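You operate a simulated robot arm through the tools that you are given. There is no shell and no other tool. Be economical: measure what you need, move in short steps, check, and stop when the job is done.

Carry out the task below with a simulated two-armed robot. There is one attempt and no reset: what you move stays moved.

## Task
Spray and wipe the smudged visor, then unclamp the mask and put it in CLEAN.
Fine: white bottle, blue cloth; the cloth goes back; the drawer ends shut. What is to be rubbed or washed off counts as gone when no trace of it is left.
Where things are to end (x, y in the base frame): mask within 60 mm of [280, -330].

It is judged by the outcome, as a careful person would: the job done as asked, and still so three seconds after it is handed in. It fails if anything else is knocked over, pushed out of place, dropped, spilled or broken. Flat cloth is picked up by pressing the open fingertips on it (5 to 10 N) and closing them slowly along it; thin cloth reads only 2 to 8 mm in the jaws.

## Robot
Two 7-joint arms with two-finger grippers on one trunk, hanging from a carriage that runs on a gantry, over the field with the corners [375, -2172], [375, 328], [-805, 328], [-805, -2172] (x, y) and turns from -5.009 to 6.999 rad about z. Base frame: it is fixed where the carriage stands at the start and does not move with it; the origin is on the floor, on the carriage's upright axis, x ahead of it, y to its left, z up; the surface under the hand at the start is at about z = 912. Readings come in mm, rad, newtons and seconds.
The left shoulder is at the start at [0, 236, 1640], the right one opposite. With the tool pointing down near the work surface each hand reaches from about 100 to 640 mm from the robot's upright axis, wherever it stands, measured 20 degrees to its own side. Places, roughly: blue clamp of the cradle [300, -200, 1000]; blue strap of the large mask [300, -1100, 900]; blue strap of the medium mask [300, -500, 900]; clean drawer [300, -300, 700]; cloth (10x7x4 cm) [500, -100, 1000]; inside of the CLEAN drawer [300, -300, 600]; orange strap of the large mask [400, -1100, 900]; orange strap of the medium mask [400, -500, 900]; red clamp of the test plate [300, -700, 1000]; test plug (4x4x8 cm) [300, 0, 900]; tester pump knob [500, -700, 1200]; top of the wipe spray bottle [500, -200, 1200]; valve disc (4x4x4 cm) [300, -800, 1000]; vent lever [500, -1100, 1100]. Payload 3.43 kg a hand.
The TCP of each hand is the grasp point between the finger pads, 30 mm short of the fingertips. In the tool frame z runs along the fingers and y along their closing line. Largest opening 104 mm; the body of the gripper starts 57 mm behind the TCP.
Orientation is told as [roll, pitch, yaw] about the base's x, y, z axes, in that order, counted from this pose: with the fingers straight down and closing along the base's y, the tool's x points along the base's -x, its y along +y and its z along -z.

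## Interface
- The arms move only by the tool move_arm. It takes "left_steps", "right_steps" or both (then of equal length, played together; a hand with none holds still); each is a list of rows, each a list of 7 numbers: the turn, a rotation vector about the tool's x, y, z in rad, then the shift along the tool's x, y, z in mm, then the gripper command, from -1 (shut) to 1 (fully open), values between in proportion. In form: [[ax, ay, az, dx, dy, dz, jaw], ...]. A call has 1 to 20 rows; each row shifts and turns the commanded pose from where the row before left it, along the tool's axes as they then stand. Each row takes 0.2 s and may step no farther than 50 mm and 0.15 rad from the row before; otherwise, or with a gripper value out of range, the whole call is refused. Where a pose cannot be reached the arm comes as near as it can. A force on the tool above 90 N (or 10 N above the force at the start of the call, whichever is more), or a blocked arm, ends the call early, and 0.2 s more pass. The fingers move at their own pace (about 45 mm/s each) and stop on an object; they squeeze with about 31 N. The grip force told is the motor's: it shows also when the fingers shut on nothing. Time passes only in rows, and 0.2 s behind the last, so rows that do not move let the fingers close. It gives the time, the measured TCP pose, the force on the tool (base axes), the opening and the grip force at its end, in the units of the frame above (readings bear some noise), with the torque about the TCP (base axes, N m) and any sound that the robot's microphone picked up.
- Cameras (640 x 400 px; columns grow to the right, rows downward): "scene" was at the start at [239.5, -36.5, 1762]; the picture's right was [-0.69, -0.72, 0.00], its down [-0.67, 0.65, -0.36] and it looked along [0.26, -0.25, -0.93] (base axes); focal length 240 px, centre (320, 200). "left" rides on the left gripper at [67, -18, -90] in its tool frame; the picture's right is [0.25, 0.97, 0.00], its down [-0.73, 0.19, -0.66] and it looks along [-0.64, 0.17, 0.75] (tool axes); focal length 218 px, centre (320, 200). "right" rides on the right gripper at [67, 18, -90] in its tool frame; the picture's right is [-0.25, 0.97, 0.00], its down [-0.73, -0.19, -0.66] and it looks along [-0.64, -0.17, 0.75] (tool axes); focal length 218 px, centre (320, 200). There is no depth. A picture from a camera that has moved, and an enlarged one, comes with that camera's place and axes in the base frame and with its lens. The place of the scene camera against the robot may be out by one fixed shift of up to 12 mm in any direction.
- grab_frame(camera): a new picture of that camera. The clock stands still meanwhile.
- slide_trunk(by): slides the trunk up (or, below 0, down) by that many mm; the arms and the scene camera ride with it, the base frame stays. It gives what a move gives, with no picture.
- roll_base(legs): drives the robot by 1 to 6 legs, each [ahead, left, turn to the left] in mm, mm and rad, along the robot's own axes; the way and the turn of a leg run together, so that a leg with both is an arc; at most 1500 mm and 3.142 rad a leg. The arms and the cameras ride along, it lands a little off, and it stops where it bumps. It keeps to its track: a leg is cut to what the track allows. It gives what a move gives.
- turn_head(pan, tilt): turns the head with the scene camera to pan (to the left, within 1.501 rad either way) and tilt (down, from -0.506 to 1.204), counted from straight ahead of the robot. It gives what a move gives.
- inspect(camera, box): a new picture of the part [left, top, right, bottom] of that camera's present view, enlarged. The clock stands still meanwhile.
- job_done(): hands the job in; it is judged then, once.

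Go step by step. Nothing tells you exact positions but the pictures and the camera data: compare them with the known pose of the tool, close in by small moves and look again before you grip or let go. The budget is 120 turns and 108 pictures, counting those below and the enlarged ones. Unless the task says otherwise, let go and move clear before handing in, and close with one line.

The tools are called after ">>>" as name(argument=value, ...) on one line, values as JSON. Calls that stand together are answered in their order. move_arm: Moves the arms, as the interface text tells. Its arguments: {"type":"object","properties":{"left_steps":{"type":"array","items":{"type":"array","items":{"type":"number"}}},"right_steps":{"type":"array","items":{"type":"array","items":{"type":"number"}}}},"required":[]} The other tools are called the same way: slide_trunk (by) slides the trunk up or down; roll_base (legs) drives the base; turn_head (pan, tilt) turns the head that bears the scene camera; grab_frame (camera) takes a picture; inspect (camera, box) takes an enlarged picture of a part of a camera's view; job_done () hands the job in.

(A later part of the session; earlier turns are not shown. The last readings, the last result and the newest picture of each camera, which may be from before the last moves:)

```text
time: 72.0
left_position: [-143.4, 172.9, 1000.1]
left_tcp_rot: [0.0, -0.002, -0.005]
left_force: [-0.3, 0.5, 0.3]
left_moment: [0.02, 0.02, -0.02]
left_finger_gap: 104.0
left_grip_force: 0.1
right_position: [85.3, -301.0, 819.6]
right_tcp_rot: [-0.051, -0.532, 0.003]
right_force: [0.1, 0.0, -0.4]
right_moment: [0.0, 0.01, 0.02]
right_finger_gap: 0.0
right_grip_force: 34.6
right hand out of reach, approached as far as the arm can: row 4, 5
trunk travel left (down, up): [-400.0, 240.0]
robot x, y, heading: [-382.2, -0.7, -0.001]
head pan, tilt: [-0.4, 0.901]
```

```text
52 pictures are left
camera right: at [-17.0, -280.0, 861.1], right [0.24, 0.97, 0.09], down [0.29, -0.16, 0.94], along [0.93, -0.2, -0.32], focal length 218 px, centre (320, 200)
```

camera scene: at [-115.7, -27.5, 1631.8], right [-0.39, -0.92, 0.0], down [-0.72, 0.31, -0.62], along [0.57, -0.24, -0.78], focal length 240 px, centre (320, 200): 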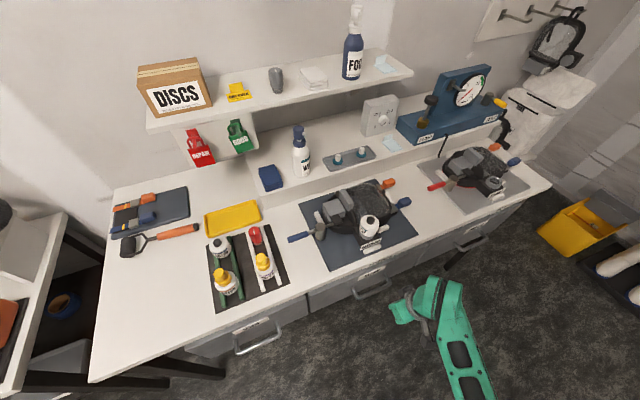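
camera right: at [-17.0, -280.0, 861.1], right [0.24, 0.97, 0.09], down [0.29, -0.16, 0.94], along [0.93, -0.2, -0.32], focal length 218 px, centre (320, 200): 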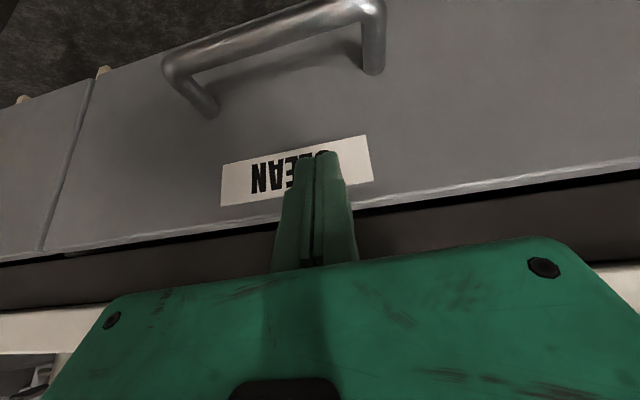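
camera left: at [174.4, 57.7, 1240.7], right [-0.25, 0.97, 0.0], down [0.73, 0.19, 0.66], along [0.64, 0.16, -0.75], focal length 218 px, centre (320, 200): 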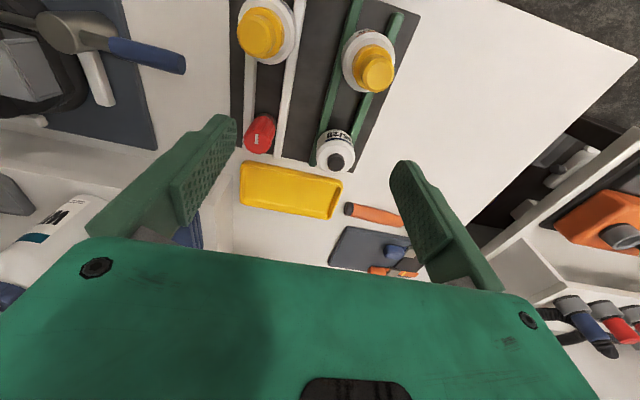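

The tilt is limited this low relative to the shoulder. I'll back the hand off and up, then lower the trunk by 200 mm.

>>> move_arm(right_steps=[[0, 0, 0, 36, 0, -21, -1], [0, 0, 0, 36, 0, -21, -1], [0, 0, 0, -23, 0, -38.8, -1], [0, 0, 0, -23, 0, -38.8, -1], [0, 0, 0, -23, 0, -38.8, -1], [0, 0, 0, -23, 0, -38.8, -1]], left_steps=[[0, 0, 0, 0, 0, -40, 1], [0, 0, 0, 0, 0, -40, 1], [0, 0, 0, 0, 0, -40, 1], [0, 0, 0, 0, 0, -40, 1], [0, 0, 0, 0, 0, -40, 1], [0, 0, 0, 0, 0, 0, 1]])

>>> slide_trunk(by=-200)

>>> move_arm(right_steps=[[0.05, -0.07, 0, -30, -8, 15, -1], [0, 0, 0, -30, -8, 18, -1], [0, 0, 0, -21, -8, 14, -1], [0, 0, 0, 0, 0, 0, -1]])

```text
time: 73.4
left_position: [-114.4, 164.5, 1106.0]
left_tcp_rot: [0.001, -0.005, -0.004]
left_force: [0.7, -0.2, -0.1]
left_moment: [-0.02, 0.01, 0.02]
left_finger_gap: 103.7
left_grip_force: 0.0
left hand out of reach, approached as far as the arm can: row 3, 4, 5
right_position: [3.5, -271.9, 1012.1]
right_tcp_rot: [-0.021, -0.541, 0.003]
right_force: [-0.5, 0.7, 0.0]
right_moment: [-0.03, 0.01, 0.0]
right_finger_gap: 0.2
right_grip_force: 34.1
right hand out of reach, approached as far as the arm can: row 1, 2
trunk travel left (down, up): [-400.0, 240.0]
robot x, y, heading: [-381.6, 0.4, -0.006]
head pan, tilt: [-0.4, 0.901]
```

```text
time: 75.5
left_position: [-113.5, 164.4, 905.6]
left_tcp_rot: [-0.002, -0.004, -0.003]
left_force: [-0.4, -0.7, 0.2]
left_moment: [-0.02, -0.04, 0.01]
left_finger_gap: 103.8
left_grip_force: 0.1
right_position: [4.2, -271.8, 811.9]
right_tcp_rot: [-0.021, -0.541, 0.003]
right_force: [0.3, 0.6, 1.0]
right_moment: [0.01, 0.02, 0.0]
right_finger_gap: 0.0
right_grip_force: 34.6
trunk travel left (down, up): [-200.0, 440.0]
robot x, y, heading: [-384.4, 1.0, 0.0]
head pan, tilt: [-0.4, 0.901]
```

```text
time: 76.5
left_position: [-116.1, 164.8, 905.7]
left_tcp_rot: [-0.003, -0.003, -0.005]
left_force: [0.0, 0.4, -0.7]
left_moment: [-0.01, 0.02, 0.02]
left_finger_gap: 104.3
left_grip_force: 0.1
right_position: [94.0, -297.1, 818.3]
right_tcp_rot: [-0.072, -0.608, 0.005]
right_force: [-15.2, 1.2, 3.8]
right_moment: [0.18, 0.05, 0.06]
right_finger_gap: 0.0
right_grip_force: 34.9
trunk travel left (down, up): [-200.0, 440.0]
robot x, y, heading: [-387.8, 1.6, -0.004]
head pan, tilt: [-0.4, 0.901]
```

>>> move_arm(right_steps=[[-0.072, 0, 0, 12, -14, -8, -1], [0, 0, 0, 0, -14, 0, -1], [0, 0, 0, 16.9, 0, 24.7, -1], [0, 0, 0, 11.3, 0, 16.5, -1], [0, 0, 0, 0, 0, 0, -1]])

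>>> grab_frame(camera="right")

```text
time: 77.7
left_position: [-113.9, 164.4, 907.0]
left_tcp_rot: [-0.002, -0.002, -0.003]
left_force: [0.4, 0.2, -0.1]
left_moment: [0.02, -0.01, 0.03]
left_finger_gap: 103.9
left_grip_force: 0.1
right_position: [82.6, -325.4, 767.0]
right_tcp_rot: [-0.001, -0.612, 0.007]
right_force: [-0.1, 0.7, -0.5]
right_moment: [-0.01, 0.0, -0.01]
right_finger_gap: 0.0
right_grip_force: 34.5
trunk travel left (down, up): [-200.0, 440.0]
robot x, y, heading: [-381.4, -0.1, -0.009]
head pan, tilt: [-0.4, 0.901]
```

```text
51 pictures are left
camera right: at [-23.2, -308.4, 802.2], right [0.2, 0.97, 0.14], down [0.22, -0.19, 0.96], along [0.95, -0.16, -0.25], focal length 218 px, centre (320, 200)
```

right: 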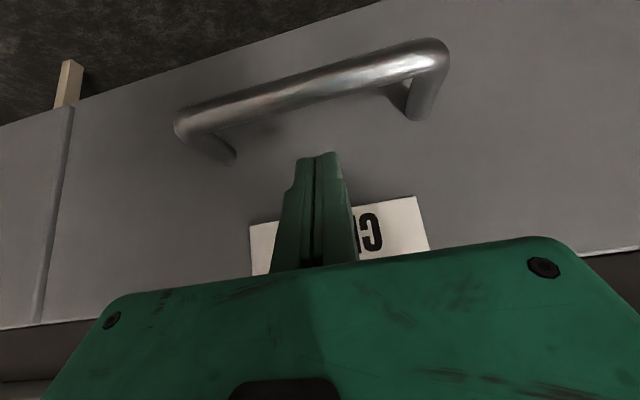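

>>> move_arm(right_steps=[[0, 0, 0, 8.3, 0, 11.9, -1], [0, 0, 0, 8.3, 0, 11.9, -1], [0, 0, 0, 0, 0, 0, -1]])

>>> grab_frame(camera="right")

```text
time: 78.5
left_position: [-113.3, 164.6, 906.1]
left_tcp_rot: [-0.001, -0.003, -0.002]
left_force: [-0.3, 0.7, -0.3]
left_moment: [0.01, 0.0, 0.03]
left_finger_gap: 104.1
left_grip_force: 0.1
right_position: [83.8, -323.1, 750.4]
right_tcp_rot: [-0.002, -0.612, 0.006]
right_force: [-0.5, -1.0, 0.4]
right_moment: [-0.02, -0.01, 0.0]
right_finger_gap: 0.1
right_grip_force: 34.3
right hand out of reach, approached as far as the arm can: row 2
trunk travel left (down, up): [-200.0, 440.0]
robot x, y, heading: [-385.7, -0.0, -0.007]
head pan, tilt: [-0.4, 0.901]
```

```text
50 pictures are left
camera right: at [-21.4, -307.0, 784.1], right [0.2, 0.97, 0.14], down [0.22, -0.19, 0.96], along [0.95, -0.16, -0.25], focal length 218 px, centre (320, 200)
```

right: 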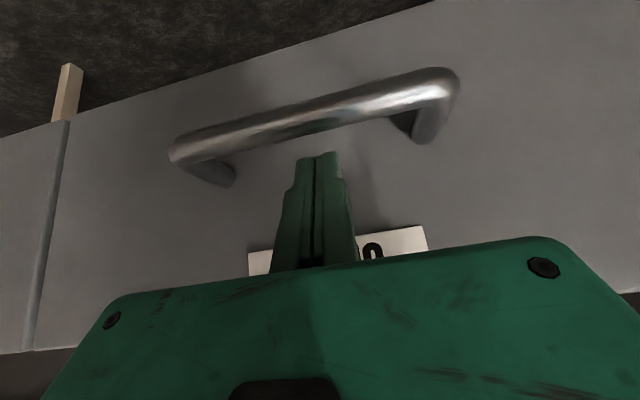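

Reach is the limit again, so I'll use the trunk itself to go down the last 14 mm.

>>> slide_trunk(by=-14)

>>> grab_frame(camera="right")

```text
time: 79.2
left_position: [-113.4, 165.8, 891.9]
left_tcp_rot: [-0.001, -0.004, -0.003]
left_force: [0.5, -0.2, -0.1]
left_moment: [-0.03, 0.02, 0.01]
left_finger_gap: 104.0
left_grip_force: 0.0
right_position: [83.9, -322.9, 735.4]
right_tcp_rot: [-0.003, -0.609, 0.008]
right_force: [-0.6, 0.1, 0.7]
right_moment: [-0.01, -0.01, 0.0]
right_finger_gap: 0.0
right_grip_force: 35.0
trunk travel left (down, up): [-186.0, 454.0]
robot x, y, heading: [-386.1, 2.2, -0.005]
head pan, tilt: [-0.4, 0.901]
```

```text
49 pictures are left
camera right: at [-21.5, -307.1, 769.9], right [0.2, 0.97, 0.14], down [0.22, -0.19, 0.96], along [0.95, -0.16, -0.25], focal length 218 px, centre (320, 200)
```

right: 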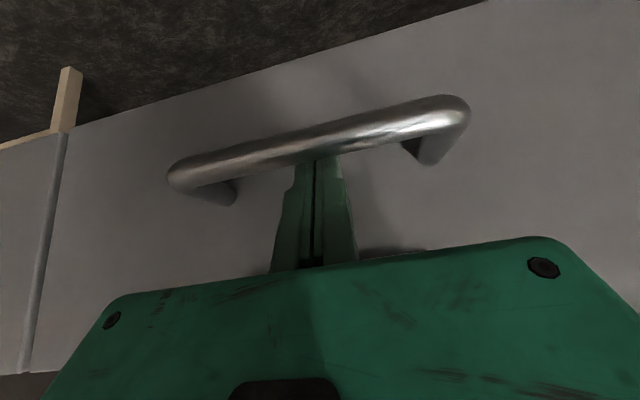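

The fingertips are now behind the bar. A little deeper, then I'll pull by rolling back.

>>> slide_trunk(by=-6)

>>> roll_base(legs=[[-80, 0, 0]])

>>> grab_frame(camera="scene")

```text
time: 79.7
left_position: [-114.3, 163.6, 886.3]
left_tcp_rot: [-0.001, -0.003, -0.005]
left_force: [-0.1, -0.4, -0.6]
left_moment: [0.04, 0.0, -0.01]
left_finger_gap: 103.8
left_grip_force: 0.0
right_position: [83.0, -322.8, 730.3]
right_tcp_rot: [-0.003, -0.611, 0.006]
right_force: [1.2, 0.0, 1.5]
right_moment: [0.0, -0.01, 0.0]
right_finger_gap: 0.1
right_grip_force: 34.6
trunk travel left (down, up): [-180.0, 460.0]
robot x, y, heading: [-384.9, 0.6, -0.006]
head pan, tilt: [-0.4, 0.901]
```

```text
time: 80.8
left_position: [-193.7, 163.8, 886.7]
left_tcp_rot: [-0.003, -0.003, -0.006]
left_force: [-0.2, -0.3, 0.4]
left_moment: [-0.01, 0.03, 0.02]
left_finger_gap: 104.0
left_grip_force: 0.2
right_position: [3.3, -323.6, 729.9]
right_tcp_rot: [-0.005, -0.611, 0.007]
right_force: [-0.6, 0.3, -0.6]
right_moment: [-0.02, -0.01, -0.02]
right_finger_gap: 0.1
right_grip_force: 34.6
trunk travel left (down, up): [-180.0, 460.0]
robot x, y, heading: [-466.8, 2.1, -0.008]
head pan, tilt: [-0.4, 0.901]
```

```text
48 pictures are left
camera scene: at [-196.4, -27.3, 1411.8], right [-0.39, -0.92, 0.0], down [-0.72, 0.31, -0.62], along [0.57, -0.24, -0.78], focal length 240 px, centre (320, 200)
```

scene: 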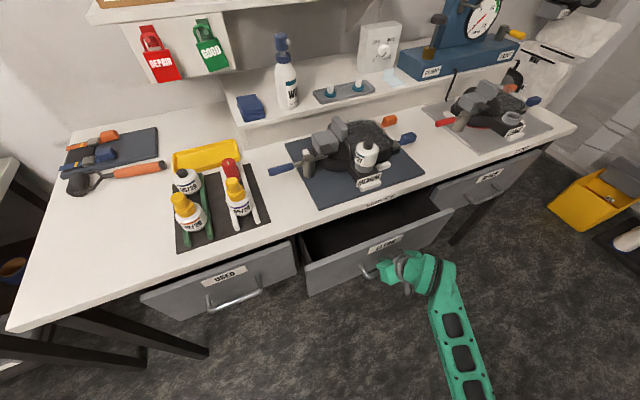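

The drawer is sliding open. I'll keep pulling.

>>> roll_base(legs=[[-150, 0, 0]])

>>> roll_base(legs=[[-80, 0, 0]])

>>> grab_frame(camera="scene")

```text
time: 82.1
left_position: [-342.6, 166.0, 886.7]
left_tcp_rot: [-0.002, -0.004, -0.004]
left_force: [-0.9, 0.4, 0.2]
left_moment: [0.02, 0.0, 0.01]
left_finger_gap: 103.8
left_grip_force: 0.0
right_position: [-144.2, -322.9, 729.1]
right_tcp_rot: [-0.005, -0.61, 0.008]
right_force: [-0.2, 0.1, -0.3]
right_moment: [-0.03, -0.03, -0.03]
right_finger_gap: 0.2
right_grip_force: 34.9
trunk travel left (down, up): [-180.0, 460.0]
robot x, y, heading: [-610.9, 3.0, -0.003]
head pan, tilt: [-0.4, 0.901]
```

```text
time: 83.2
left_position: [-420.8, 166.1, 887.6]
left_tcp_rot: [0.0, -0.004, -0.003]
left_force: [-0.7, -0.7, -0.4]
left_moment: [0.03, -0.01, -0.01]
left_finger_gap: 104.2
left_grip_force: 0.2
right_position: [-221.5, -322.0, 729.5]
right_tcp_rot: [-0.003, -0.61, 0.009]
right_force: [1.0, 0.1, -0.1]
right_moment: [-0.04, -0.04, 0.02]
right_finger_gap: 0.1
right_grip_force: 34.4
trunk travel left (down, up): [-180.0, 460.0]
robot x, y, heading: [-693.4, 0.6, -0.001]
head pan, tilt: [-0.4, 0.901]
```

```text
47 pictures are left
camera scene: at [-423.3, -25.9, 1411.8], right [-0.39, -0.92, 0.0], down [-0.72, 0.31, -0.62], along [0.57, -0.24, -0.78], focal length 240 px, centre (320, 200)
```

scene: 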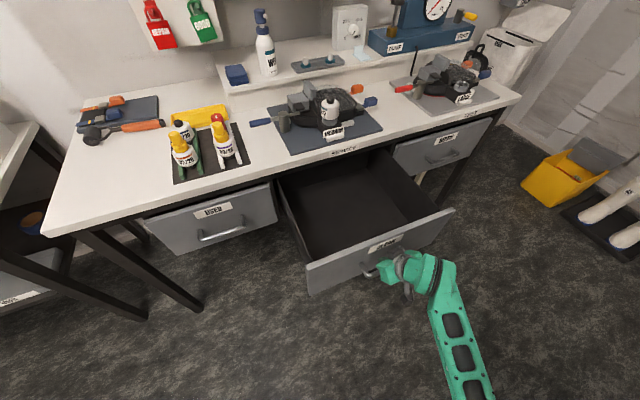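

Opened about 300 mm. A bit more gives better clearance to the bench edge.

>>> roll_base(legs=[[-70, 0, 0]])

>>> grab_frame(camera="right")

```text
time: 84.2
left_position: [-482.0, 165.3, 889.7]
left_tcp_rot: [-0.001, -0.01, -0.003]
left_force: [-0.4, -0.5, -0.1]
left_moment: [0.03, 0.02, 0.01]
left_finger_gap: 104.1
left_grip_force: 0.1
right_position: [-281.3, -321.2, 737.8]
right_tcp_rot: [-0.005, -0.626, 0.01]
right_force: [18.7, 6.7, 26.7]
right_moment: [0.23, -0.18, -0.08]
right_finger_gap: 0.0
right_grip_force: 35.0
trunk travel left (down, up): [-180.0, 460.0]
robot x, y, heading: [-761.1, 2.5, -0.006]
head pan, tilt: [-0.4, 0.901]
```

```text
46 pictures are left
camera right: at [-387.1, -305.4, 770.4], right [0.2, 0.97, 0.14], down [0.21, -0.18, 0.96], along [0.96, -0.16, -0.24], focal length 218 px, centre (320, 200)
```

right: 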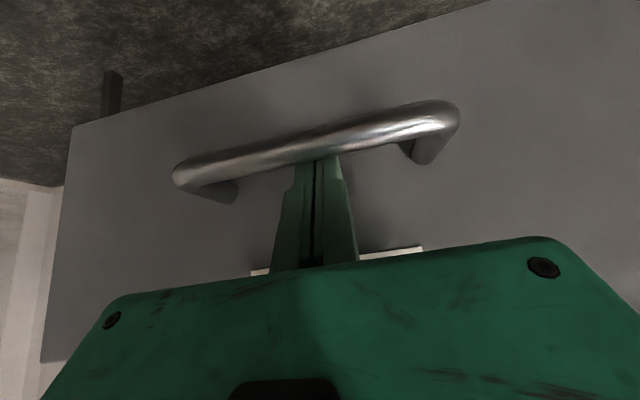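

The drawer reached its stop, about 350 mm open. I'll ease forward and lift the hand out of the handle.

>>> roll_base(legs=[[10, 0, 0]])

>>> slide_trunk(by=80)

>>> slide_trunk(by=290)

>>> grab_frame(camera="scene")

```text
time: 85.0
left_position: [-478.1, 166.2, 886.8]
left_tcp_rot: [-0.002, -0.003, -0.003]
left_force: [0.1, 0.0, 0.4]
left_moment: [0.01, 0.0, -0.01]
left_finger_gap: 104.0
left_grip_force: 0.1
right_position: [-278.3, -321.9, 735.0]
right_tcp_rot: [-0.005, -0.622, 0.009]
right_force: [0.7, -0.2, -0.1]
right_moment: [-0.03, 0.01, 0.0]
right_finger_gap: 0.2
right_grip_force: 35.1
trunk travel left (down, up): [-180.0, 460.0]
robot x, y, heading: [-752.7, 4.1, -0.01]
head pan, tilt: [-0.4, 0.901]
```

```text
time: 86.1
left_position: [-478.6, 166.0, 966.4]
left_tcp_rot: [-0.001, -0.003, -0.001]
left_force: [0.6, -0.2, 0.0]
left_moment: [0.01, 0.02, 0.01]
left_finger_gap: 104.0
left_grip_force: 0.0
right_position: [-278.1, -322.3, 814.0]
right_tcp_rot: [-0.005, -0.619, 0.009]
right_force: [0.6, 0.0, -0.1]
right_moment: [-0.02, 0.03, -0.03]
right_finger_gap: 0.1
right_grip_force: 34.7
trunk travel left (down, up): [-260.0, 380.0]
robot x, y, heading: [-751.9, 1.5, -0.005]
head pan, tilt: [-0.4, 0.901]
```

```text
time: 89.0
left_position: [-477.9, 164.7, 1256.9]
left_tcp_rot: [-0.001, -0.004, -0.003]
left_force: [0.4, 0.2, -0.2]
left_moment: [-0.02, 0.02, -0.01]
left_finger_gap: 103.9
left_grip_force: 0.0
right_position: [-277.5, -321.6, 1104.6]
right_tcp_rot: [-0.005, -0.622, 0.009]
right_force: [0.6, 0.3, -0.1]
right_moment: [0.0, -0.01, -0.02]
right_finger_gap: 0.0
right_grip_force: 34.3
trunk travel left (down, up): [-550.0, 90.0]
robot x, y, heading: [-753.5, 4.6, -0.004]
head pan, tilt: [-0.4, 0.901]
```

```text
45 pictures are left
camera scene: at [-481.7, -25.7, 1781.8], right [-0.39, -0.92, 0.0], down [-0.72, 0.31, -0.62], along [0.57, -0.24, -0.78], focal length 240 px, centre (320, 200)
```

scene: 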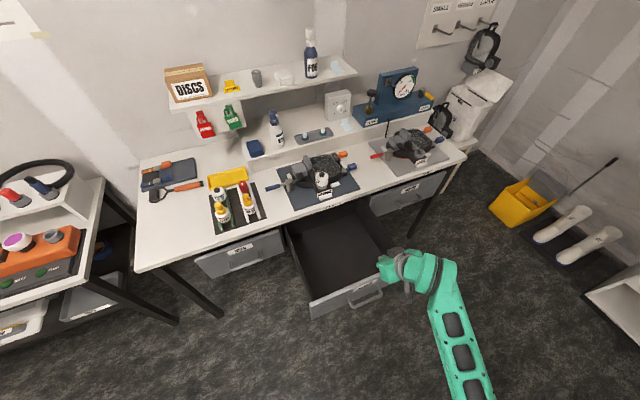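

The drawer is open. Now I'll bring the right hand, more upright, near the clamp for a close look.

>>> move_arm(right_steps=[[0, 0.14, 0, 0, 40, 0, 1], [0, 0.14, 0, 0, 40, 0, 1], [0, 0.14, 0, 0, 40, 0, 1], [0, 0, 0, 31, 40, -4, 1], [0, 0, 0, 31, 0, -4, 1], [0, 0, 0, 31, 0, -4, 1]])

>>> roll_base(legs=[[550, 0, 0]])

>>> grab_frame(camera="right")

```text
refused: row 4 steps farther than a row can; nothing moved
```

```text
time: 92.2
left_position: [75.0, 160.7, 1257.1]
left_tcp_rot: [0.001, -0.005, -0.008]
left_force: [0.2, 0.2, 0.2]
left_moment: [-0.01, -0.03, -0.01]
left_finger_gap: 104.2
left_grip_force: 0.1
right_position: [271.2, -326.5, 1105.8]
right_tcp_rot: [-0.006, -0.62, 0.006]
right_force: [-0.6, 0.6, 0.3]
right_moment: [0.0, 0.0, 0.04]
right_finger_gap: 0.0
right_grip_force: 34.4
trunk travel left (down, up): [-550.0, 90.0]
robot x, y, heading: [-198.5, 0.5, -0.012]
head pan, tilt: [-0.4, 0.901]
```

```text
44 pictures are left
camera right: at [165.4, -310.5, 1137.8], right [0.2, 0.97, 0.14], down [0.21, -0.19, 0.96], along [0.96, -0.17, -0.24], focal length 218 px, centre (320, 200)
```

right: 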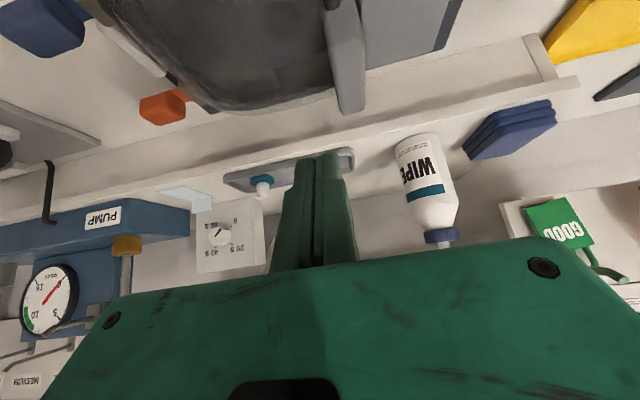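

The arm command was refused, but the roll went fine. I'll move the hand back and sideways now.

>>> move_arm(right_steps=[[0, 0, 0, -5, 0, -20, 1], [0, 0.14, 0, 36, 0, -10, 1], [0, 0.14, 0, 36, 0, -10, 1], [0, 0.14, 0, 20, 30, 0, 1], [0, 0, 0, 0, 45, 0, 1], [0, 0, 0, 0, 45, 0, 1], [0, 0, 0, 0, 45, 0, 1]])

>>> grab_frame(camera="right")

```text
time: 93.8
left_position: [73.9, 161.2, 1257.5]
left_tcp_rot: [0.0, -0.004, -0.009]
left_force: [-0.2, 0.7, -0.5]
left_moment: [-0.01, 0.0, 0.0]
left_finger_gap: 103.8
left_grip_force: 0.0
right_position: [173.1, -161.1, 1093.1]
right_tcp_rot: [-0.003, -0.2, 0.001]
right_force: [0.6, -0.5, 0.5]
right_moment: [0.03, 0.02, 0.01]
right_finger_gap: 104.0
right_grip_force: 0.0
trunk travel left (down, up): [-550.0, 90.0]
robot x, y, heading: [-198.6, 1.9, -0.012]
head pan, tilt: [-0.4, 0.901]
```

```text
43 pictures are left
camera right: at [89.5, -144.4, 1167.7], right [0.25, 0.97, 0.05], down [0.58, -0.19, 0.79], along [0.77, -0.17, -0.61], focal length 218 px, centre (320, 200)
```

right: 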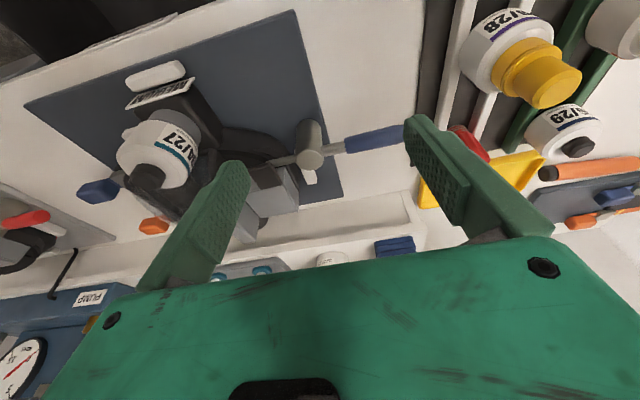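

>>> inspect(camera="right", box=[190, 80, 430, 250])

>>> inspect(camera="scene", box=[230, 170, 390, 290])

```text
2.35 times, centred on (310, 165) of right
camera zoom: at [89.5, -144.4, 1167.7], right [0.25, 0.97, 0.05], down [0.58, -0.19, 0.79], along [0.77, -0.17, -0.61], focal length 514 px, centre (344, 282)
```

zoom: 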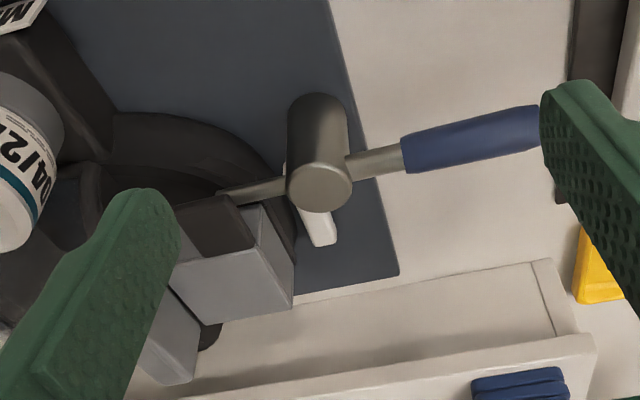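

```text
3.33 times, centred on (310, 230) of scene
camera zoom: at [69.1, -30.1, 1781.8], right [-0.4, -0.92, 0.0], down [-0.72, 0.31, -0.62], along [0.57, -0.25, -0.78], focal length 801 px, centre (353, 100)
```

zoom: 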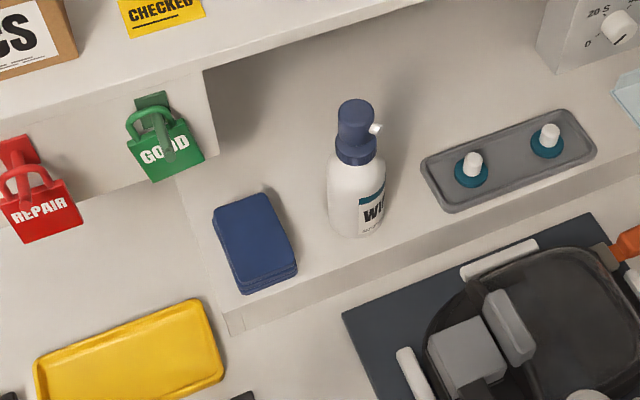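

The clamp is a vertical post near (256, -186) with a horizontal lever: the blue handle sits at about (259, -114, 960) and its arm holds the mask on the other side. I'll put closed fingers on the handle's +x side and try to swing it toward -x.

>>> move_arm(right_steps=[[0, 0, 0, -37, 22, 8, -1], [0, 0, 0, -37, 22, 8, -1], [0, 0, 0, -37, 22, 8, -1], [0, 0, 0, 8, 0, 39, -1], [0, 0, 0, 8, 0, 39, -1], [0, 0, 0, 5, 0, 25, -1], [0, 0, 0, 0, 0, 0, -1]])

>>> grab_frame(camera="right")

```text
time: 95.4
left_position: [72.3, 160.6, 1255.6]
left_tcp_rot: [0.0, -0.003, -0.009]
left_force: [0.5, -0.2, 0.2]
left_moment: [0.01, 0.0, -0.02]
left_finger_gap: 103.7
left_grip_force: 0.1
right_position: [285.5, -95.2, 990.1]
right_tcp_rot: [-0.002, -0.2, 0.002]
right_force: [0.0, -0.4, -0.5]
right_moment: [0.01, -0.01, 0.0]
right_finger_gap: 0.0
right_grip_force: 31.4
trunk travel left (down, up): [-550.0, 90.0]
robot x, y, heading: [-199.5, 4.3, -0.007]
head pan, tilt: [-0.4, 0.901]
```

```text
40 pictures are left
camera right: at [203.1, -78.9, 1063.9], right [0.25, 0.97, 0.05], down [0.58, -0.19, 0.79], along [0.77, -0.17, -0.61], focal length 218 px, centre (320, 200)
```

right: 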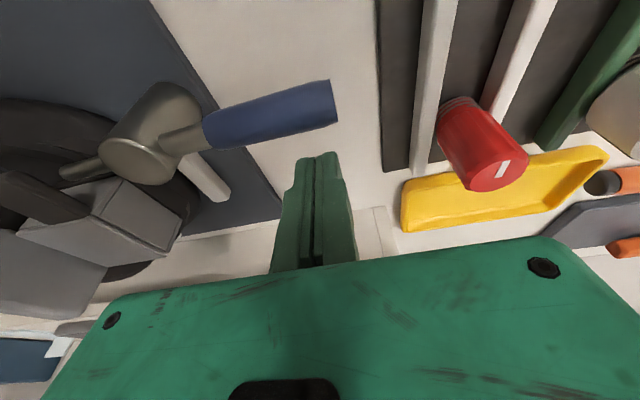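

>>> move_arm(right_steps=[[0, 0, 0, 0, -12, 0, -1], [0, 0, 0, 3.2, 0, 15.7, -1], [0, 0, 0, 8, 0, -1.6, -1], [0, 0, 0, 8, 0, -1.6, -1], [0, 0, 0, 4, 0, -0.8, -1]])

>>> grab_frame(camera="right")

```text
time: 96.6
left_position: [79.7, 161.4, 1257.4]
left_tcp_rot: [0.001, -0.009, -0.011]
left_force: [0.1, -0.2, -0.7]
left_moment: [-0.02, 0.03, 0.03]
left_finger_gap: 104.0
left_grip_force: 0.1
right_position: [277.3, -108.6, 980.2]
right_tcp_rot: [-0.005, -0.219, 0.003]
right_force: [39.3, 0.4, -4.5]
right_moment: [0.02, -0.64, -0.01]
right_finger_gap: 6.0
right_grip_force: 34.8
trunk travel left (down, up): [-550.0, 90.0]
robot x, y, heading: [-198.3, -4.3, -0.01]
head pan, tilt: [-0.4, 0.901]
```

```text
39 pictures are left
camera right: at [193.8, -91.2, 1052.5], right [0.24, 0.97, 0.05], down [0.57, -0.19, 0.8], along [0.79, -0.17, -0.6], focal length 218 px, centre (320, 200)
```

right: 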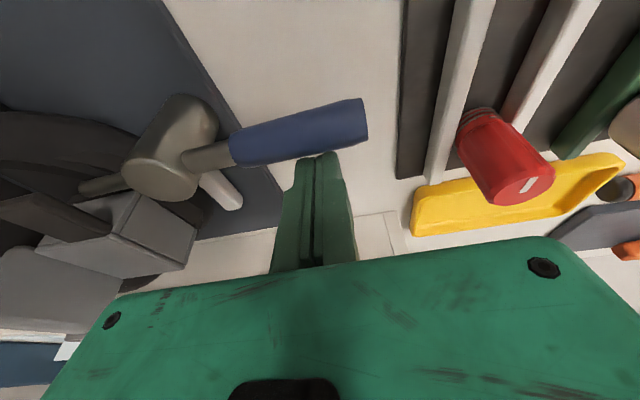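

At 39 N the handle didn't budge toward -x. I'll go round and try the +x direction.

>>> move_arm(right_steps=[[0, 0, 0, -8, 0, 0, -1], [0, 0, 0, -12, 0, -45, -1], [0, 0, 0, -3, 0, -12, -1], [0, 0, 0, 34, 0, -7, -1], [0, 0, 0, 34, 0, -7, -1], [0, 0, 0, 8, 0, 40, -1], [0, 0, 0, 6, 0, 30, -1], [0, 0, 0, 0, 0, 0, -1]])

>>> grab_frame(camera="right")

```text
time: 98.4
left_position: [72.7, 161.6, 1256.9]
left_tcp_rot: [0.0, -0.004, -0.008]
left_force: [-0.1, 0.1, -0.7]
left_moment: [0.01, 0.01, 0.01]
left_finger_gap: 104.1
left_grip_force: 0.0
right_position: [207.2, -110.0, 961.5]
right_tcp_rot: [-0.005, -0.201, 0.001]
right_force: [-0.3, 0.1, -0.3]
right_moment: [0.01, -0.03, 0.0]
right_finger_gap: 0.0
right_grip_force: 35.1
trunk travel left (down, up): [-550.0, 90.0]
robot x, y, heading: [-197.3, -1.3, -0.012]
head pan, tilt: [-0.4, 0.901]
```

```text
38 pictures are left
camera right: at [124.3, -92.2, 1035.3], right [0.25, 0.97, 0.05], down [0.58, -0.19, 0.79], along [0.77, -0.17, -0.61], focal length 218 px, centre (320, 200)
```

right: 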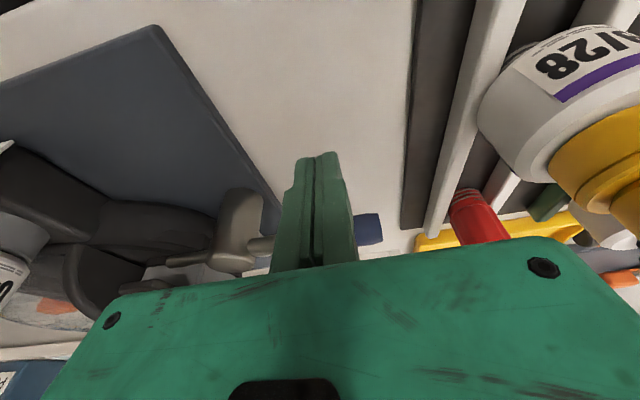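

>>> move_arm(right_steps=[[0, 0, 0, -11, 0, 2, -1], [0, 0, 0, -11, 0, 2, -1], [0, 0, 0, -11, 0, 2, -1], [0, 0, 0, -8, 0, 1.6, -1], [0, 0, 0, -8, 0, 1.6, -1]])

>>> grab_frame(camera="right")

```text
time: 99.6
left_position: [72.9, 161.8, 1257.3]
left_tcp_rot: [-0.001, -0.003, -0.008]
left_force: [0.9, -1.4, 0.7]
left_moment: [0.02, 0.02, 0.01]
left_finger_gap: 104.0
left_grip_force: 0.0
right_position: [257.8, -108.6, 963.4]
right_tcp_rot: [-0.004, -0.2, 0.003]
right_force: [-2.7, 0.7, -3.1]
right_moment: [0.01, 0.02, -0.04]
right_finger_gap: 0.1
right_grip_force: 34.1
trunk travel left (down, up): [-550.0, 90.0]
robot x, y, heading: [-199.2, 0.7, -0.009]
head pan, tilt: [-0.4, 0.901]
```

```text
37 pictures are left
camera right: at [175.3, -91.8, 1037.1], right [0.25, 0.97, 0.05], down [0.58, -0.19, 0.79], along [0.77, -0.17, -0.61], focal length 218 px, centre (320, 200)
```

right: 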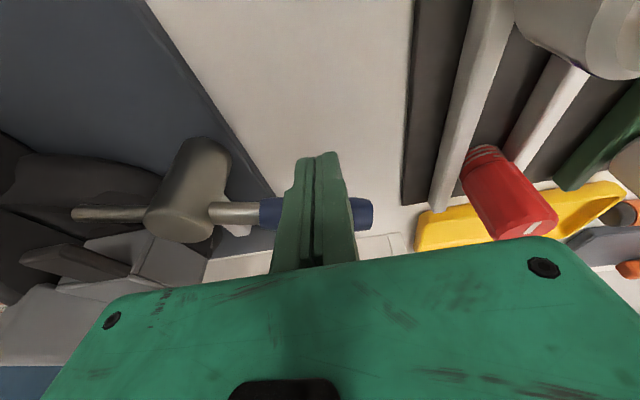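

It swings freely toward +x and the arm is coming off the mask. I'll continue along the arc.

>>> move_arm(right_steps=[[0, 0, 0, -13, -2, 2.6, -1], [0, 0, 0, -13, -4, 2.6, -1], [0, 0, 0, -12, -5, 2.6, -1], [0, 0, 0, -12, -10, 2.4, -1], [0, 0, 0, -11.5, -13, 2.4, -1], [0, 0, 0, -9, -16, 1.8, -1], [0, 0, 0, 0, 0, 0, -1]])

>>> inspect(camera="scene", box=[240, 200, 440, 340])

```text
time: 101.2
left_position: [70.0, 167.5, 1258.0]
left_tcp_rot: [0.006, -0.002, -0.007]
left_force: [0.2, 0.2, 0.3]
left_moment: [0.02, 0.0, -0.01]
left_finger_gap: 103.9
left_grip_force: 0.1
right_position: [326.8, -146.2, 960.4]
right_tcp_rot: [0.011, -0.196, 0.004]
right_force: [-25.0, 40.0, 17.1]
right_moment: [-0.21, -0.19, 0.12]
right_finger_gap: 0.3
right_grip_force: 34.6
trunk travel left (down, up): [-550.0, 90.0]
robot x, y, heading: [-199.7, -1.0, -0.01]
head pan, tilt: [-0.4, 0.901]
```

```text
2.86 times, centred on (340, 270) of scene
camera zoom: at [67.6, -26.7, 1781.2], right [-0.4, -0.92, 0.0], down [-0.72, 0.31, -0.62], along [0.57, -0.24, -0.79], focal length 687 px, centre (263, 0)
```

zoom: 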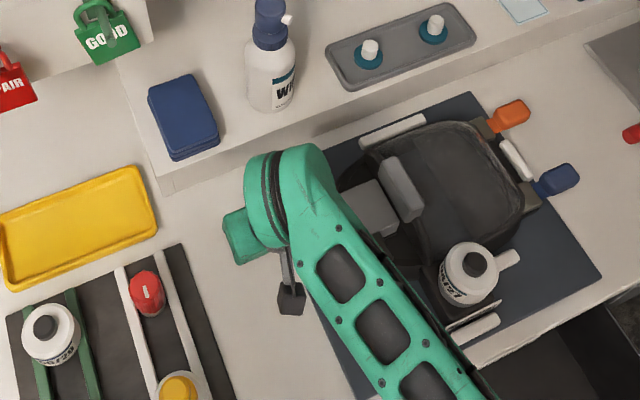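

It has reached its stop. I'll back off and lift to look.

>>> move_arm(right_steps=[[0, 0, 0, 6, 12, 0, -1], [0, 0, 0, 6, 12, 0, -1], [0, 0, 0, -10, 0, -45, -1], [0, 0, 0, -10, 0, -45, -1], [0, 0, 0, -10, 20, -40, -1], [0, 0, 0, 45, 0, 0, 1], [0, 0, 0, 45, 0, 0, 1], [0, 0, 0, 45, 0, 0, 1], [0, 0, 0, 45, 0, 0, 1]])

>>> inspect(camera="scene", box=[260, 200, 440, 330])

>>> grab_frame(camera="right")

```text
time: 103.2
left_position: [72.2, 161.5, 1256.9]
left_tcp_rot: [0.001, -0.003, -0.009]
left_force: [-0.4, -0.5, -0.2]
left_moment: [0.02, 0.03, -0.01]
left_finger_gap: 104.1
left_grip_force: 0.1
right_position: [143.7, -116.7, 1060.6]
right_tcp_rot: [-0.002, -0.201, 0.004]
right_force: [0.4, 0.0, 0.1]
right_moment: [-0.02, 0.01, -0.05]
right_finger_gap: 88.1
right_grip_force: 0.2
trunk travel left (down, up): [-550.0, 90.0]
robot x, y, heading: [-198.6, -0.4, -0.009]
head pan, tilt: [-0.4, 0.901]
```

```text
3.08 times, centred on (350, 265) of scene
camera zoom: at [68.9, -30.2, 1781.8], right [-0.4, -0.92, 0.0], down [-0.72, 0.31, -0.62], along [0.57, -0.25, -0.78], focal length 740 px, centre (228, 0)
```

zoom: 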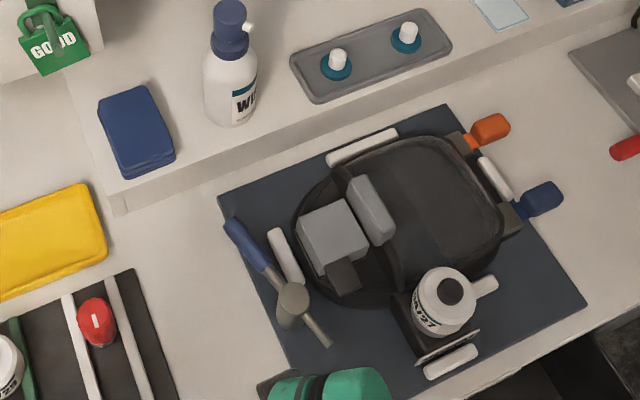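

```text
34 pictures are left
camera right: at [59.9, -99.2, 1134.9], right [0.25, 0.97, 0.05], down [0.58, -0.19, 0.79], along [0.77, -0.17, -0.61], focal length 218 px, centre (320, 200)
```

right: 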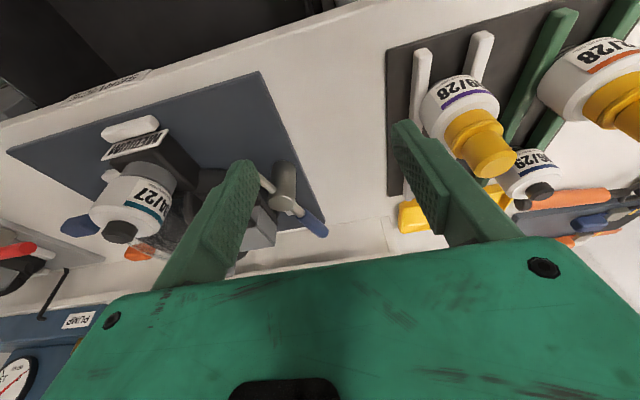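

The clamp is open and clear of the mask. I'll take a closer look at the mask's grey box and ridge to choose a grip.

>>> move_arm(right_steps=[[0, 0.1, 0, 0, 0, -25, 1], [0, 0.1, 0, 0, 0, -25, 1], [0, 0, 0, -18, -43, 0, 1], [0, 0, 0, -18, -43, 0, 1], [0, 0, 0, -18, -43, 0, 1], [0, 0, 0, -18, -43, 0, 1], [0, 0, 0, 0, 0, 0, 1]])

>>> inspect(camera="right", box=[180, 40, 460, 235])

```text
time: 104.8
left_position: [73.4, 161.6, 1257.4]
left_tcp_rot: [-0.001, -0.002, -0.01]
left_force: [-0.3, 0.1, 0.3]
left_moment: [-0.02, 0.02, 0.0]
left_finger_gap: 104.2
left_grip_force: 0.2
right_position: [209.8, -287.0, 1107.3]
right_tcp_rot: [-0.004, 0.0, -0.001]
right_force: [0.3, 0.0, -0.1]
right_moment: [0.02, 0.04, -0.02]
right_finger_gap: 104.2
right_grip_force: 0.0
trunk travel left (down, up): [-550.0, 90.0]
robot x, y, heading: [-201.0, -2.3, -0.008]
head pan, tilt: [-0.4, 0.901]
```

```text
2.05 times, centred on (320, 138) of right
camera zoom: at [144.3, -269.1, 1197.3], right [0.25, 0.97, 0.0], down [0.73, -0.19, 0.66], along [0.64, -0.17, -0.75], focal length 448 px, centre (320, 328)
```

zoom: 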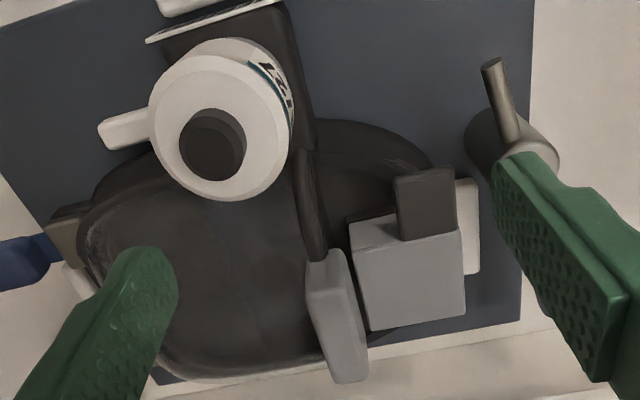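

The box spans about x 270–327, y -285 to -229, and the ridge sits beside it at y≈-303. I'll straddle both with the fingers closing along y, 84 mm across.

>>> move_arm(right_steps=[[0, 0, 0, -45, 8, 0, 1], [0, 0, 0, -45, 8, 0, 1], [0, 0, 0, 0, 0, 30, 1], [0, 0, 0, 0, 0, 20, 1], [0, 0, 0, 0, 0, 0, 1]])

>>> grab_frame(camera="right")

>>> inspect(camera="scene", box=[300, 210, 420, 300])

```text
time: 106.0
left_position: [73.6, 160.2, 1256.9]
left_tcp_rot: [0.002, -0.003, -0.009]
left_force: [0.2, 0.8, 1.2]
left_moment: [-0.02, -0.02, -0.01]
left_finger_gap: 103.9
left_grip_force: 0.0
right_position: [299.1, -271.4, 1059.0]
right_tcp_rot: [-0.004, 0.0, 0.002]
right_force: [0.3, 0.4, 0.1]
right_moment: [0.02, -0.03, 0.02]
right_finger_gap: 104.1
right_grip_force: 0.0
trunk travel left (down, up): [-550.0, 90.0]
robot x, y, heading: [-197.7, 0.4, -0.008]
head pan, tilt: [-0.4, 0.901]
```

```text
32 pictures are left
camera right: at [233.0, -253.9, 1148.0], right [0.25, 0.97, 0.0], down [0.73, -0.19, 0.66], along [0.64, -0.17, -0.75], focal length 218 px, centre (320, 200)
```

right: 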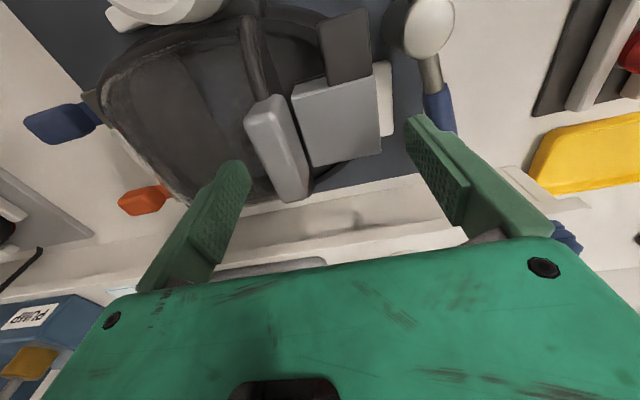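

```text
4.44 times, centred on (360, 255) of scene
camera zoom: at [69.1, -30.2, 1781.8], right [-0.4, -0.92, 0.0], down [-0.72, 0.31, -0.62], along [0.57, -0.25, -0.78], focal length 1068 px, centre (142, -44)
```

zoom: 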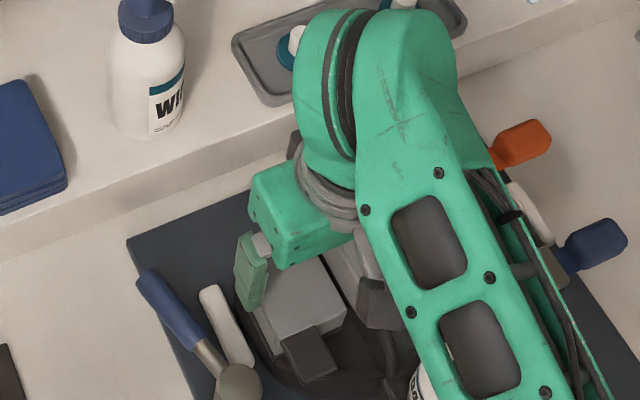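

Together they span about 94 mm centred on y≈-276. I'll shift there and descend carefully.

>>> move_arm(right_steps=[[0, 0, 0, 0, -4.5, 0, 1], [0, 0, 0, 2, 0, 10, 1], [0, 0, 0, 0, 0, 8, 1], [0, 0, 0, 0, 0, 0, 1]])

>>> grab_frame(camera="right")

```text
time: 107.0
left_position: [73.8, 161.4, 1256.1]
left_tcp_rot: [0.002, -0.004, -0.008]
left_force: [-0.3, -0.5, -0.6]
left_moment: [-0.01, -0.01, 0.01]
left_finger_gap: 104.0
left_grip_force: 0.0
right_position: [298.4, -275.2, 1041.3]
right_tcp_rot: [-0.006, 0.0, 0.0]
right_force: [-0.5, 0.4, 0.0]
right_moment: [-0.01, 0.04, 0.01]
right_finger_gap: 104.1
right_grip_force: 0.0
trunk travel left (down, up): [-550.0, 90.0]
robot x, y, heading: [-201.9, -1.8, -0.008]
head pan, tilt: [-0.4, 0.901]
```

```text
30 pictures are left
camera right: at [231.4, -258.5, 1130.2], right [0.25, 0.97, 0.0], down [0.73, -0.19, 0.66], along [0.64, -0.17, -0.75], focal length 218 px, centre (320, 200)
```

right: 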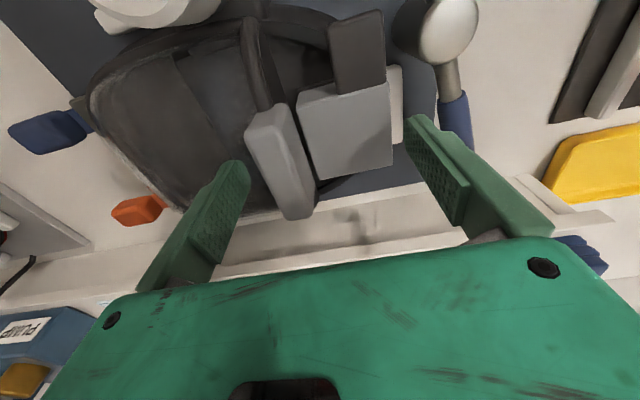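

>>> move_arm(right_steps=[[0, 0, 0, 0, 0, 8, 1], [0, 0, 0, 0, 0, 8, 1], [0, 0, 0, 0, 0, 0, 1]])

>>> grab_frame(camera="right")

```text
time: 107.7
left_position: [71.8, 160.3, 1256.5]
left_tcp_rot: [-0.003, -0.003, -0.01]
left_force: [0.9, -0.5, 0.0]
left_moment: [0.04, -0.01, 0.01]
left_finger_gap: 104.1
left_grip_force: 0.1
right_position: [300.8, -281.1, 1036.1]
right_tcp_rot: [-0.009, -0.019, -0.014]
right_force: [-21.2, 2.3, 32.3]
right_moment: [-1.52, 0.97, -1.36]
right_finger_gap: 96.4
right_grip_force: 0.1
trunk travel left (down, up): [-550.0, 90.0]
robot x, y, heading: [-200.2, -4.9, -0.008]
head pan, tilt: [-0.4, 0.901]
stopped in row 3 (right hand): the force on the tool passed its limit at 95 N (the readings are from after the stop); the commanded pose is now the measured one
```

```text
29 pictures are left
camera right: at [233.5, -262.0, 1122.9], right [0.27, 0.96, 0.0], down [0.71, -0.19, 0.67], along [0.65, -0.18, -0.74], focal length 218 px, centre (320, 200)
```

right: 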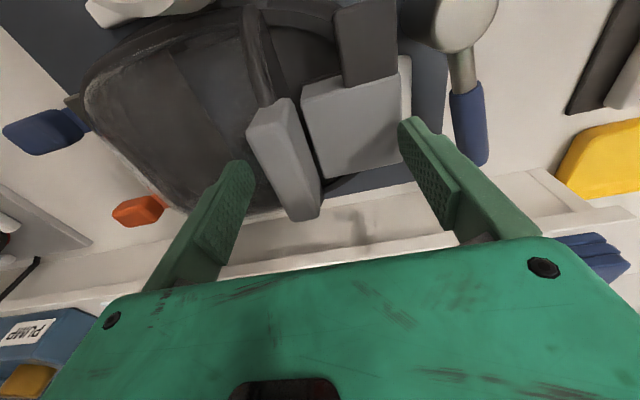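

The -y finger reached the visor surface next to the ridge, so the ridge rises above it. I'll lift 4 mm, recentre, and close.

>>> move_arm(right_steps=[[0, 0.019, 0, 0, 3, -5, 1], [0, 0, 0, 0, 2, 0, 1], [0, 0, 0, 0, 0, 0, 0.8], [0, 0, 0, 0, 0, 0, 0.6], [0, 0, 0, 0, 0, 0, 0.4], [0, 0, 0, 0, 0, 0, 0], [0, 0, 0, 0, 0, 0, -1], [0, 0, 0, 0, 0, 0, -1]])

>>> grab_frame(camera="right")

```text
time: 109.5
left_position: [71.1, 156.2, 1255.5]
left_tcp_rot: [-0.006, -0.002, -0.011]
left_force: [-0.5, 0.3, -0.6]
left_moment: [0.03, 0.04, 0.01]
left_finger_gap: 104.0
left_grip_force: 0.0
right_position: [301.0, -281.9, 1039.4]
right_tcp_rot: [-0.018, 0.003, -0.012]
right_force: [-17.6, -26.0, 16.9]
right_moment: [-0.89, 0.73, 0.08]
right_finger_gap: 24.1
right_grip_force: 15.5
trunk travel left (down, up): [-550.0, 90.0]
robot x, y, heading: [-198.9, 0.9, -0.009]
head pan, tilt: [-0.4, 0.901]
```

```text
28 pictures are left
camera right: at [233.9, -263.1, 1128.5], right [0.26, 0.96, -0.02], down [0.73, -0.19, 0.66], along [0.63, -0.19, -0.75], focal length 218 px, centre (320, 200)
```

right: 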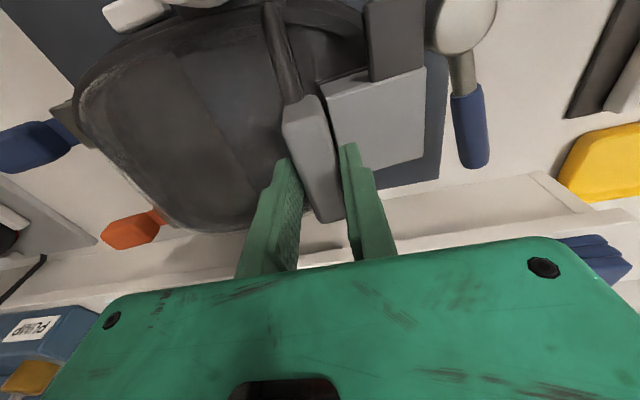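

The fingers closed on the ridge alone, 24 mm wide, which is a good central grip. I'll relax the sideways force and firm up the grip.

>>> move_arm(right_steps=[[0, 0, 0, 0, -5, 0, -1], [0, 0, 0, 0, -4, 0, -1], [0, 0, 0, 0, 0, 0, -1], [0, 0, 0, 0, 0, 0, -1]])

>>> grab_frame(camera="right")

```text
time: 110.5
left_position: [71.6, 159.9, 1256.7]
left_tcp_rot: [-0.004, -0.002, -0.011]
left_force: [-0.4, -0.8, -0.6]
left_moment: [0.03, -0.01, 0.0]
left_finger_gap: 104.0
left_grip_force: 0.0
right_position: [299.6, -285.7, 1037.2]
right_tcp_rot: [-0.012, 0.003, -0.007]
right_force: [-4.5, -16.2, 2.4]
right_moment: [-0.82, -0.09, 0.36]
right_finger_gap: 23.4
right_grip_force: 30.8
trunk travel left (down, up): [-550.0, 90.0]
robot x, y, heading: [-198.7, -5.3, -0.013]
head pan, tilt: [-0.4, 0.901]
```

```text
27 pictures are left
camera right: at [234.6, -266.8, 1126.6], right [0.26, 0.97, -0.01], down [0.73, -0.19, 0.66], along [0.63, -0.18, -0.76], focal length 218 px, centre (320, 200)
```

right: 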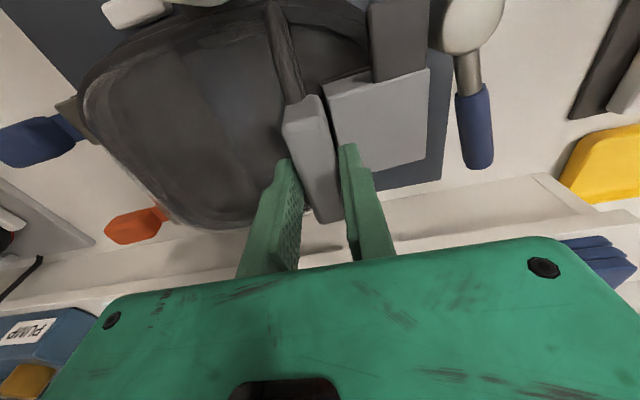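

>>> move_arm(right_steps=[[0, 0, 0, 0, -5, 0, -1], [0, 0, 0, 0, 0, -6, -1], [0, 0, 0, 0, 0, -8, -1], [0, 0, 0, 0, 0, -8, -1], [0, 0, 0, 0, 0, -8, -1], [0, 0, 0, 0, 0, 0, -1]])

>>> inspect(camera="scene", box=[280, 200, 440, 310])

>>> grab_frame(camera="right")

```text
time: 111.9
left_position: [73.5, 161.5, 1257.1]
left_tcp_rot: [0.0, -0.004, -0.01]
left_force: [0.6, 1.0, 0.1]
left_moment: [-0.01, 0.02, -0.01]
left_finger_gap: 103.9
left_grip_force: 0.0
right_position: [301.2, -286.5, 1065.4]
right_tcp_rot: [-0.007, 0.005, -0.008]
right_force: [-0.2, 0.2, -7.7]
right_moment: [0.4, -0.17, 0.01]
right_finger_gap: 21.7
right_grip_force: 30.5
trunk travel left (down, up): [-550.0, 90.0]
robot x, y, heading: [-201.3, -4.3, -0.009]
head pan, tilt: [-0.4, 0.901]
```

```text
3.64 times, centred on (360, 255) of scene
camera zoom: at [68.0, -30.6, 1781.7], right [-0.4, -0.92, 0.0], down [-0.72, 0.31, -0.62], along [0.57, -0.25, -0.78], focal length 874 px, centre (174, 0)
```

zoom: 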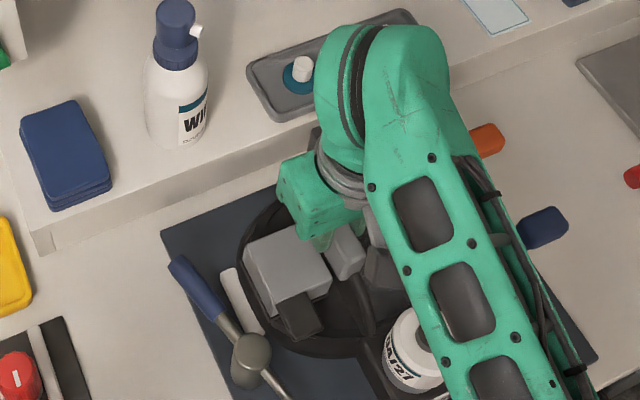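

```text
25 pictures are left
camera right: at [235.6, -268.7, 1155.4], right [0.26, 0.97, -0.01], down [0.73, -0.19, 0.65], along [0.63, -0.18, -0.76], focal length 218 px, centre (320, 200)
```

right: 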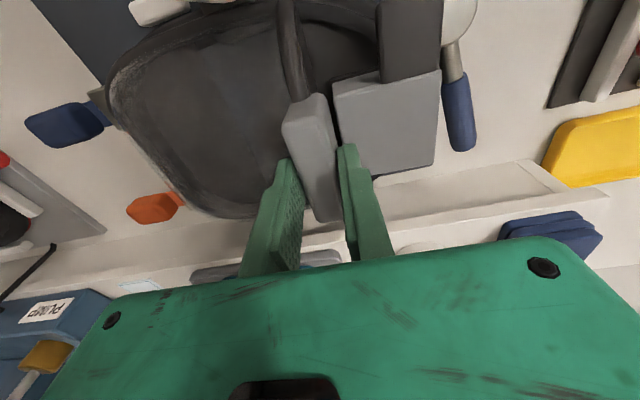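

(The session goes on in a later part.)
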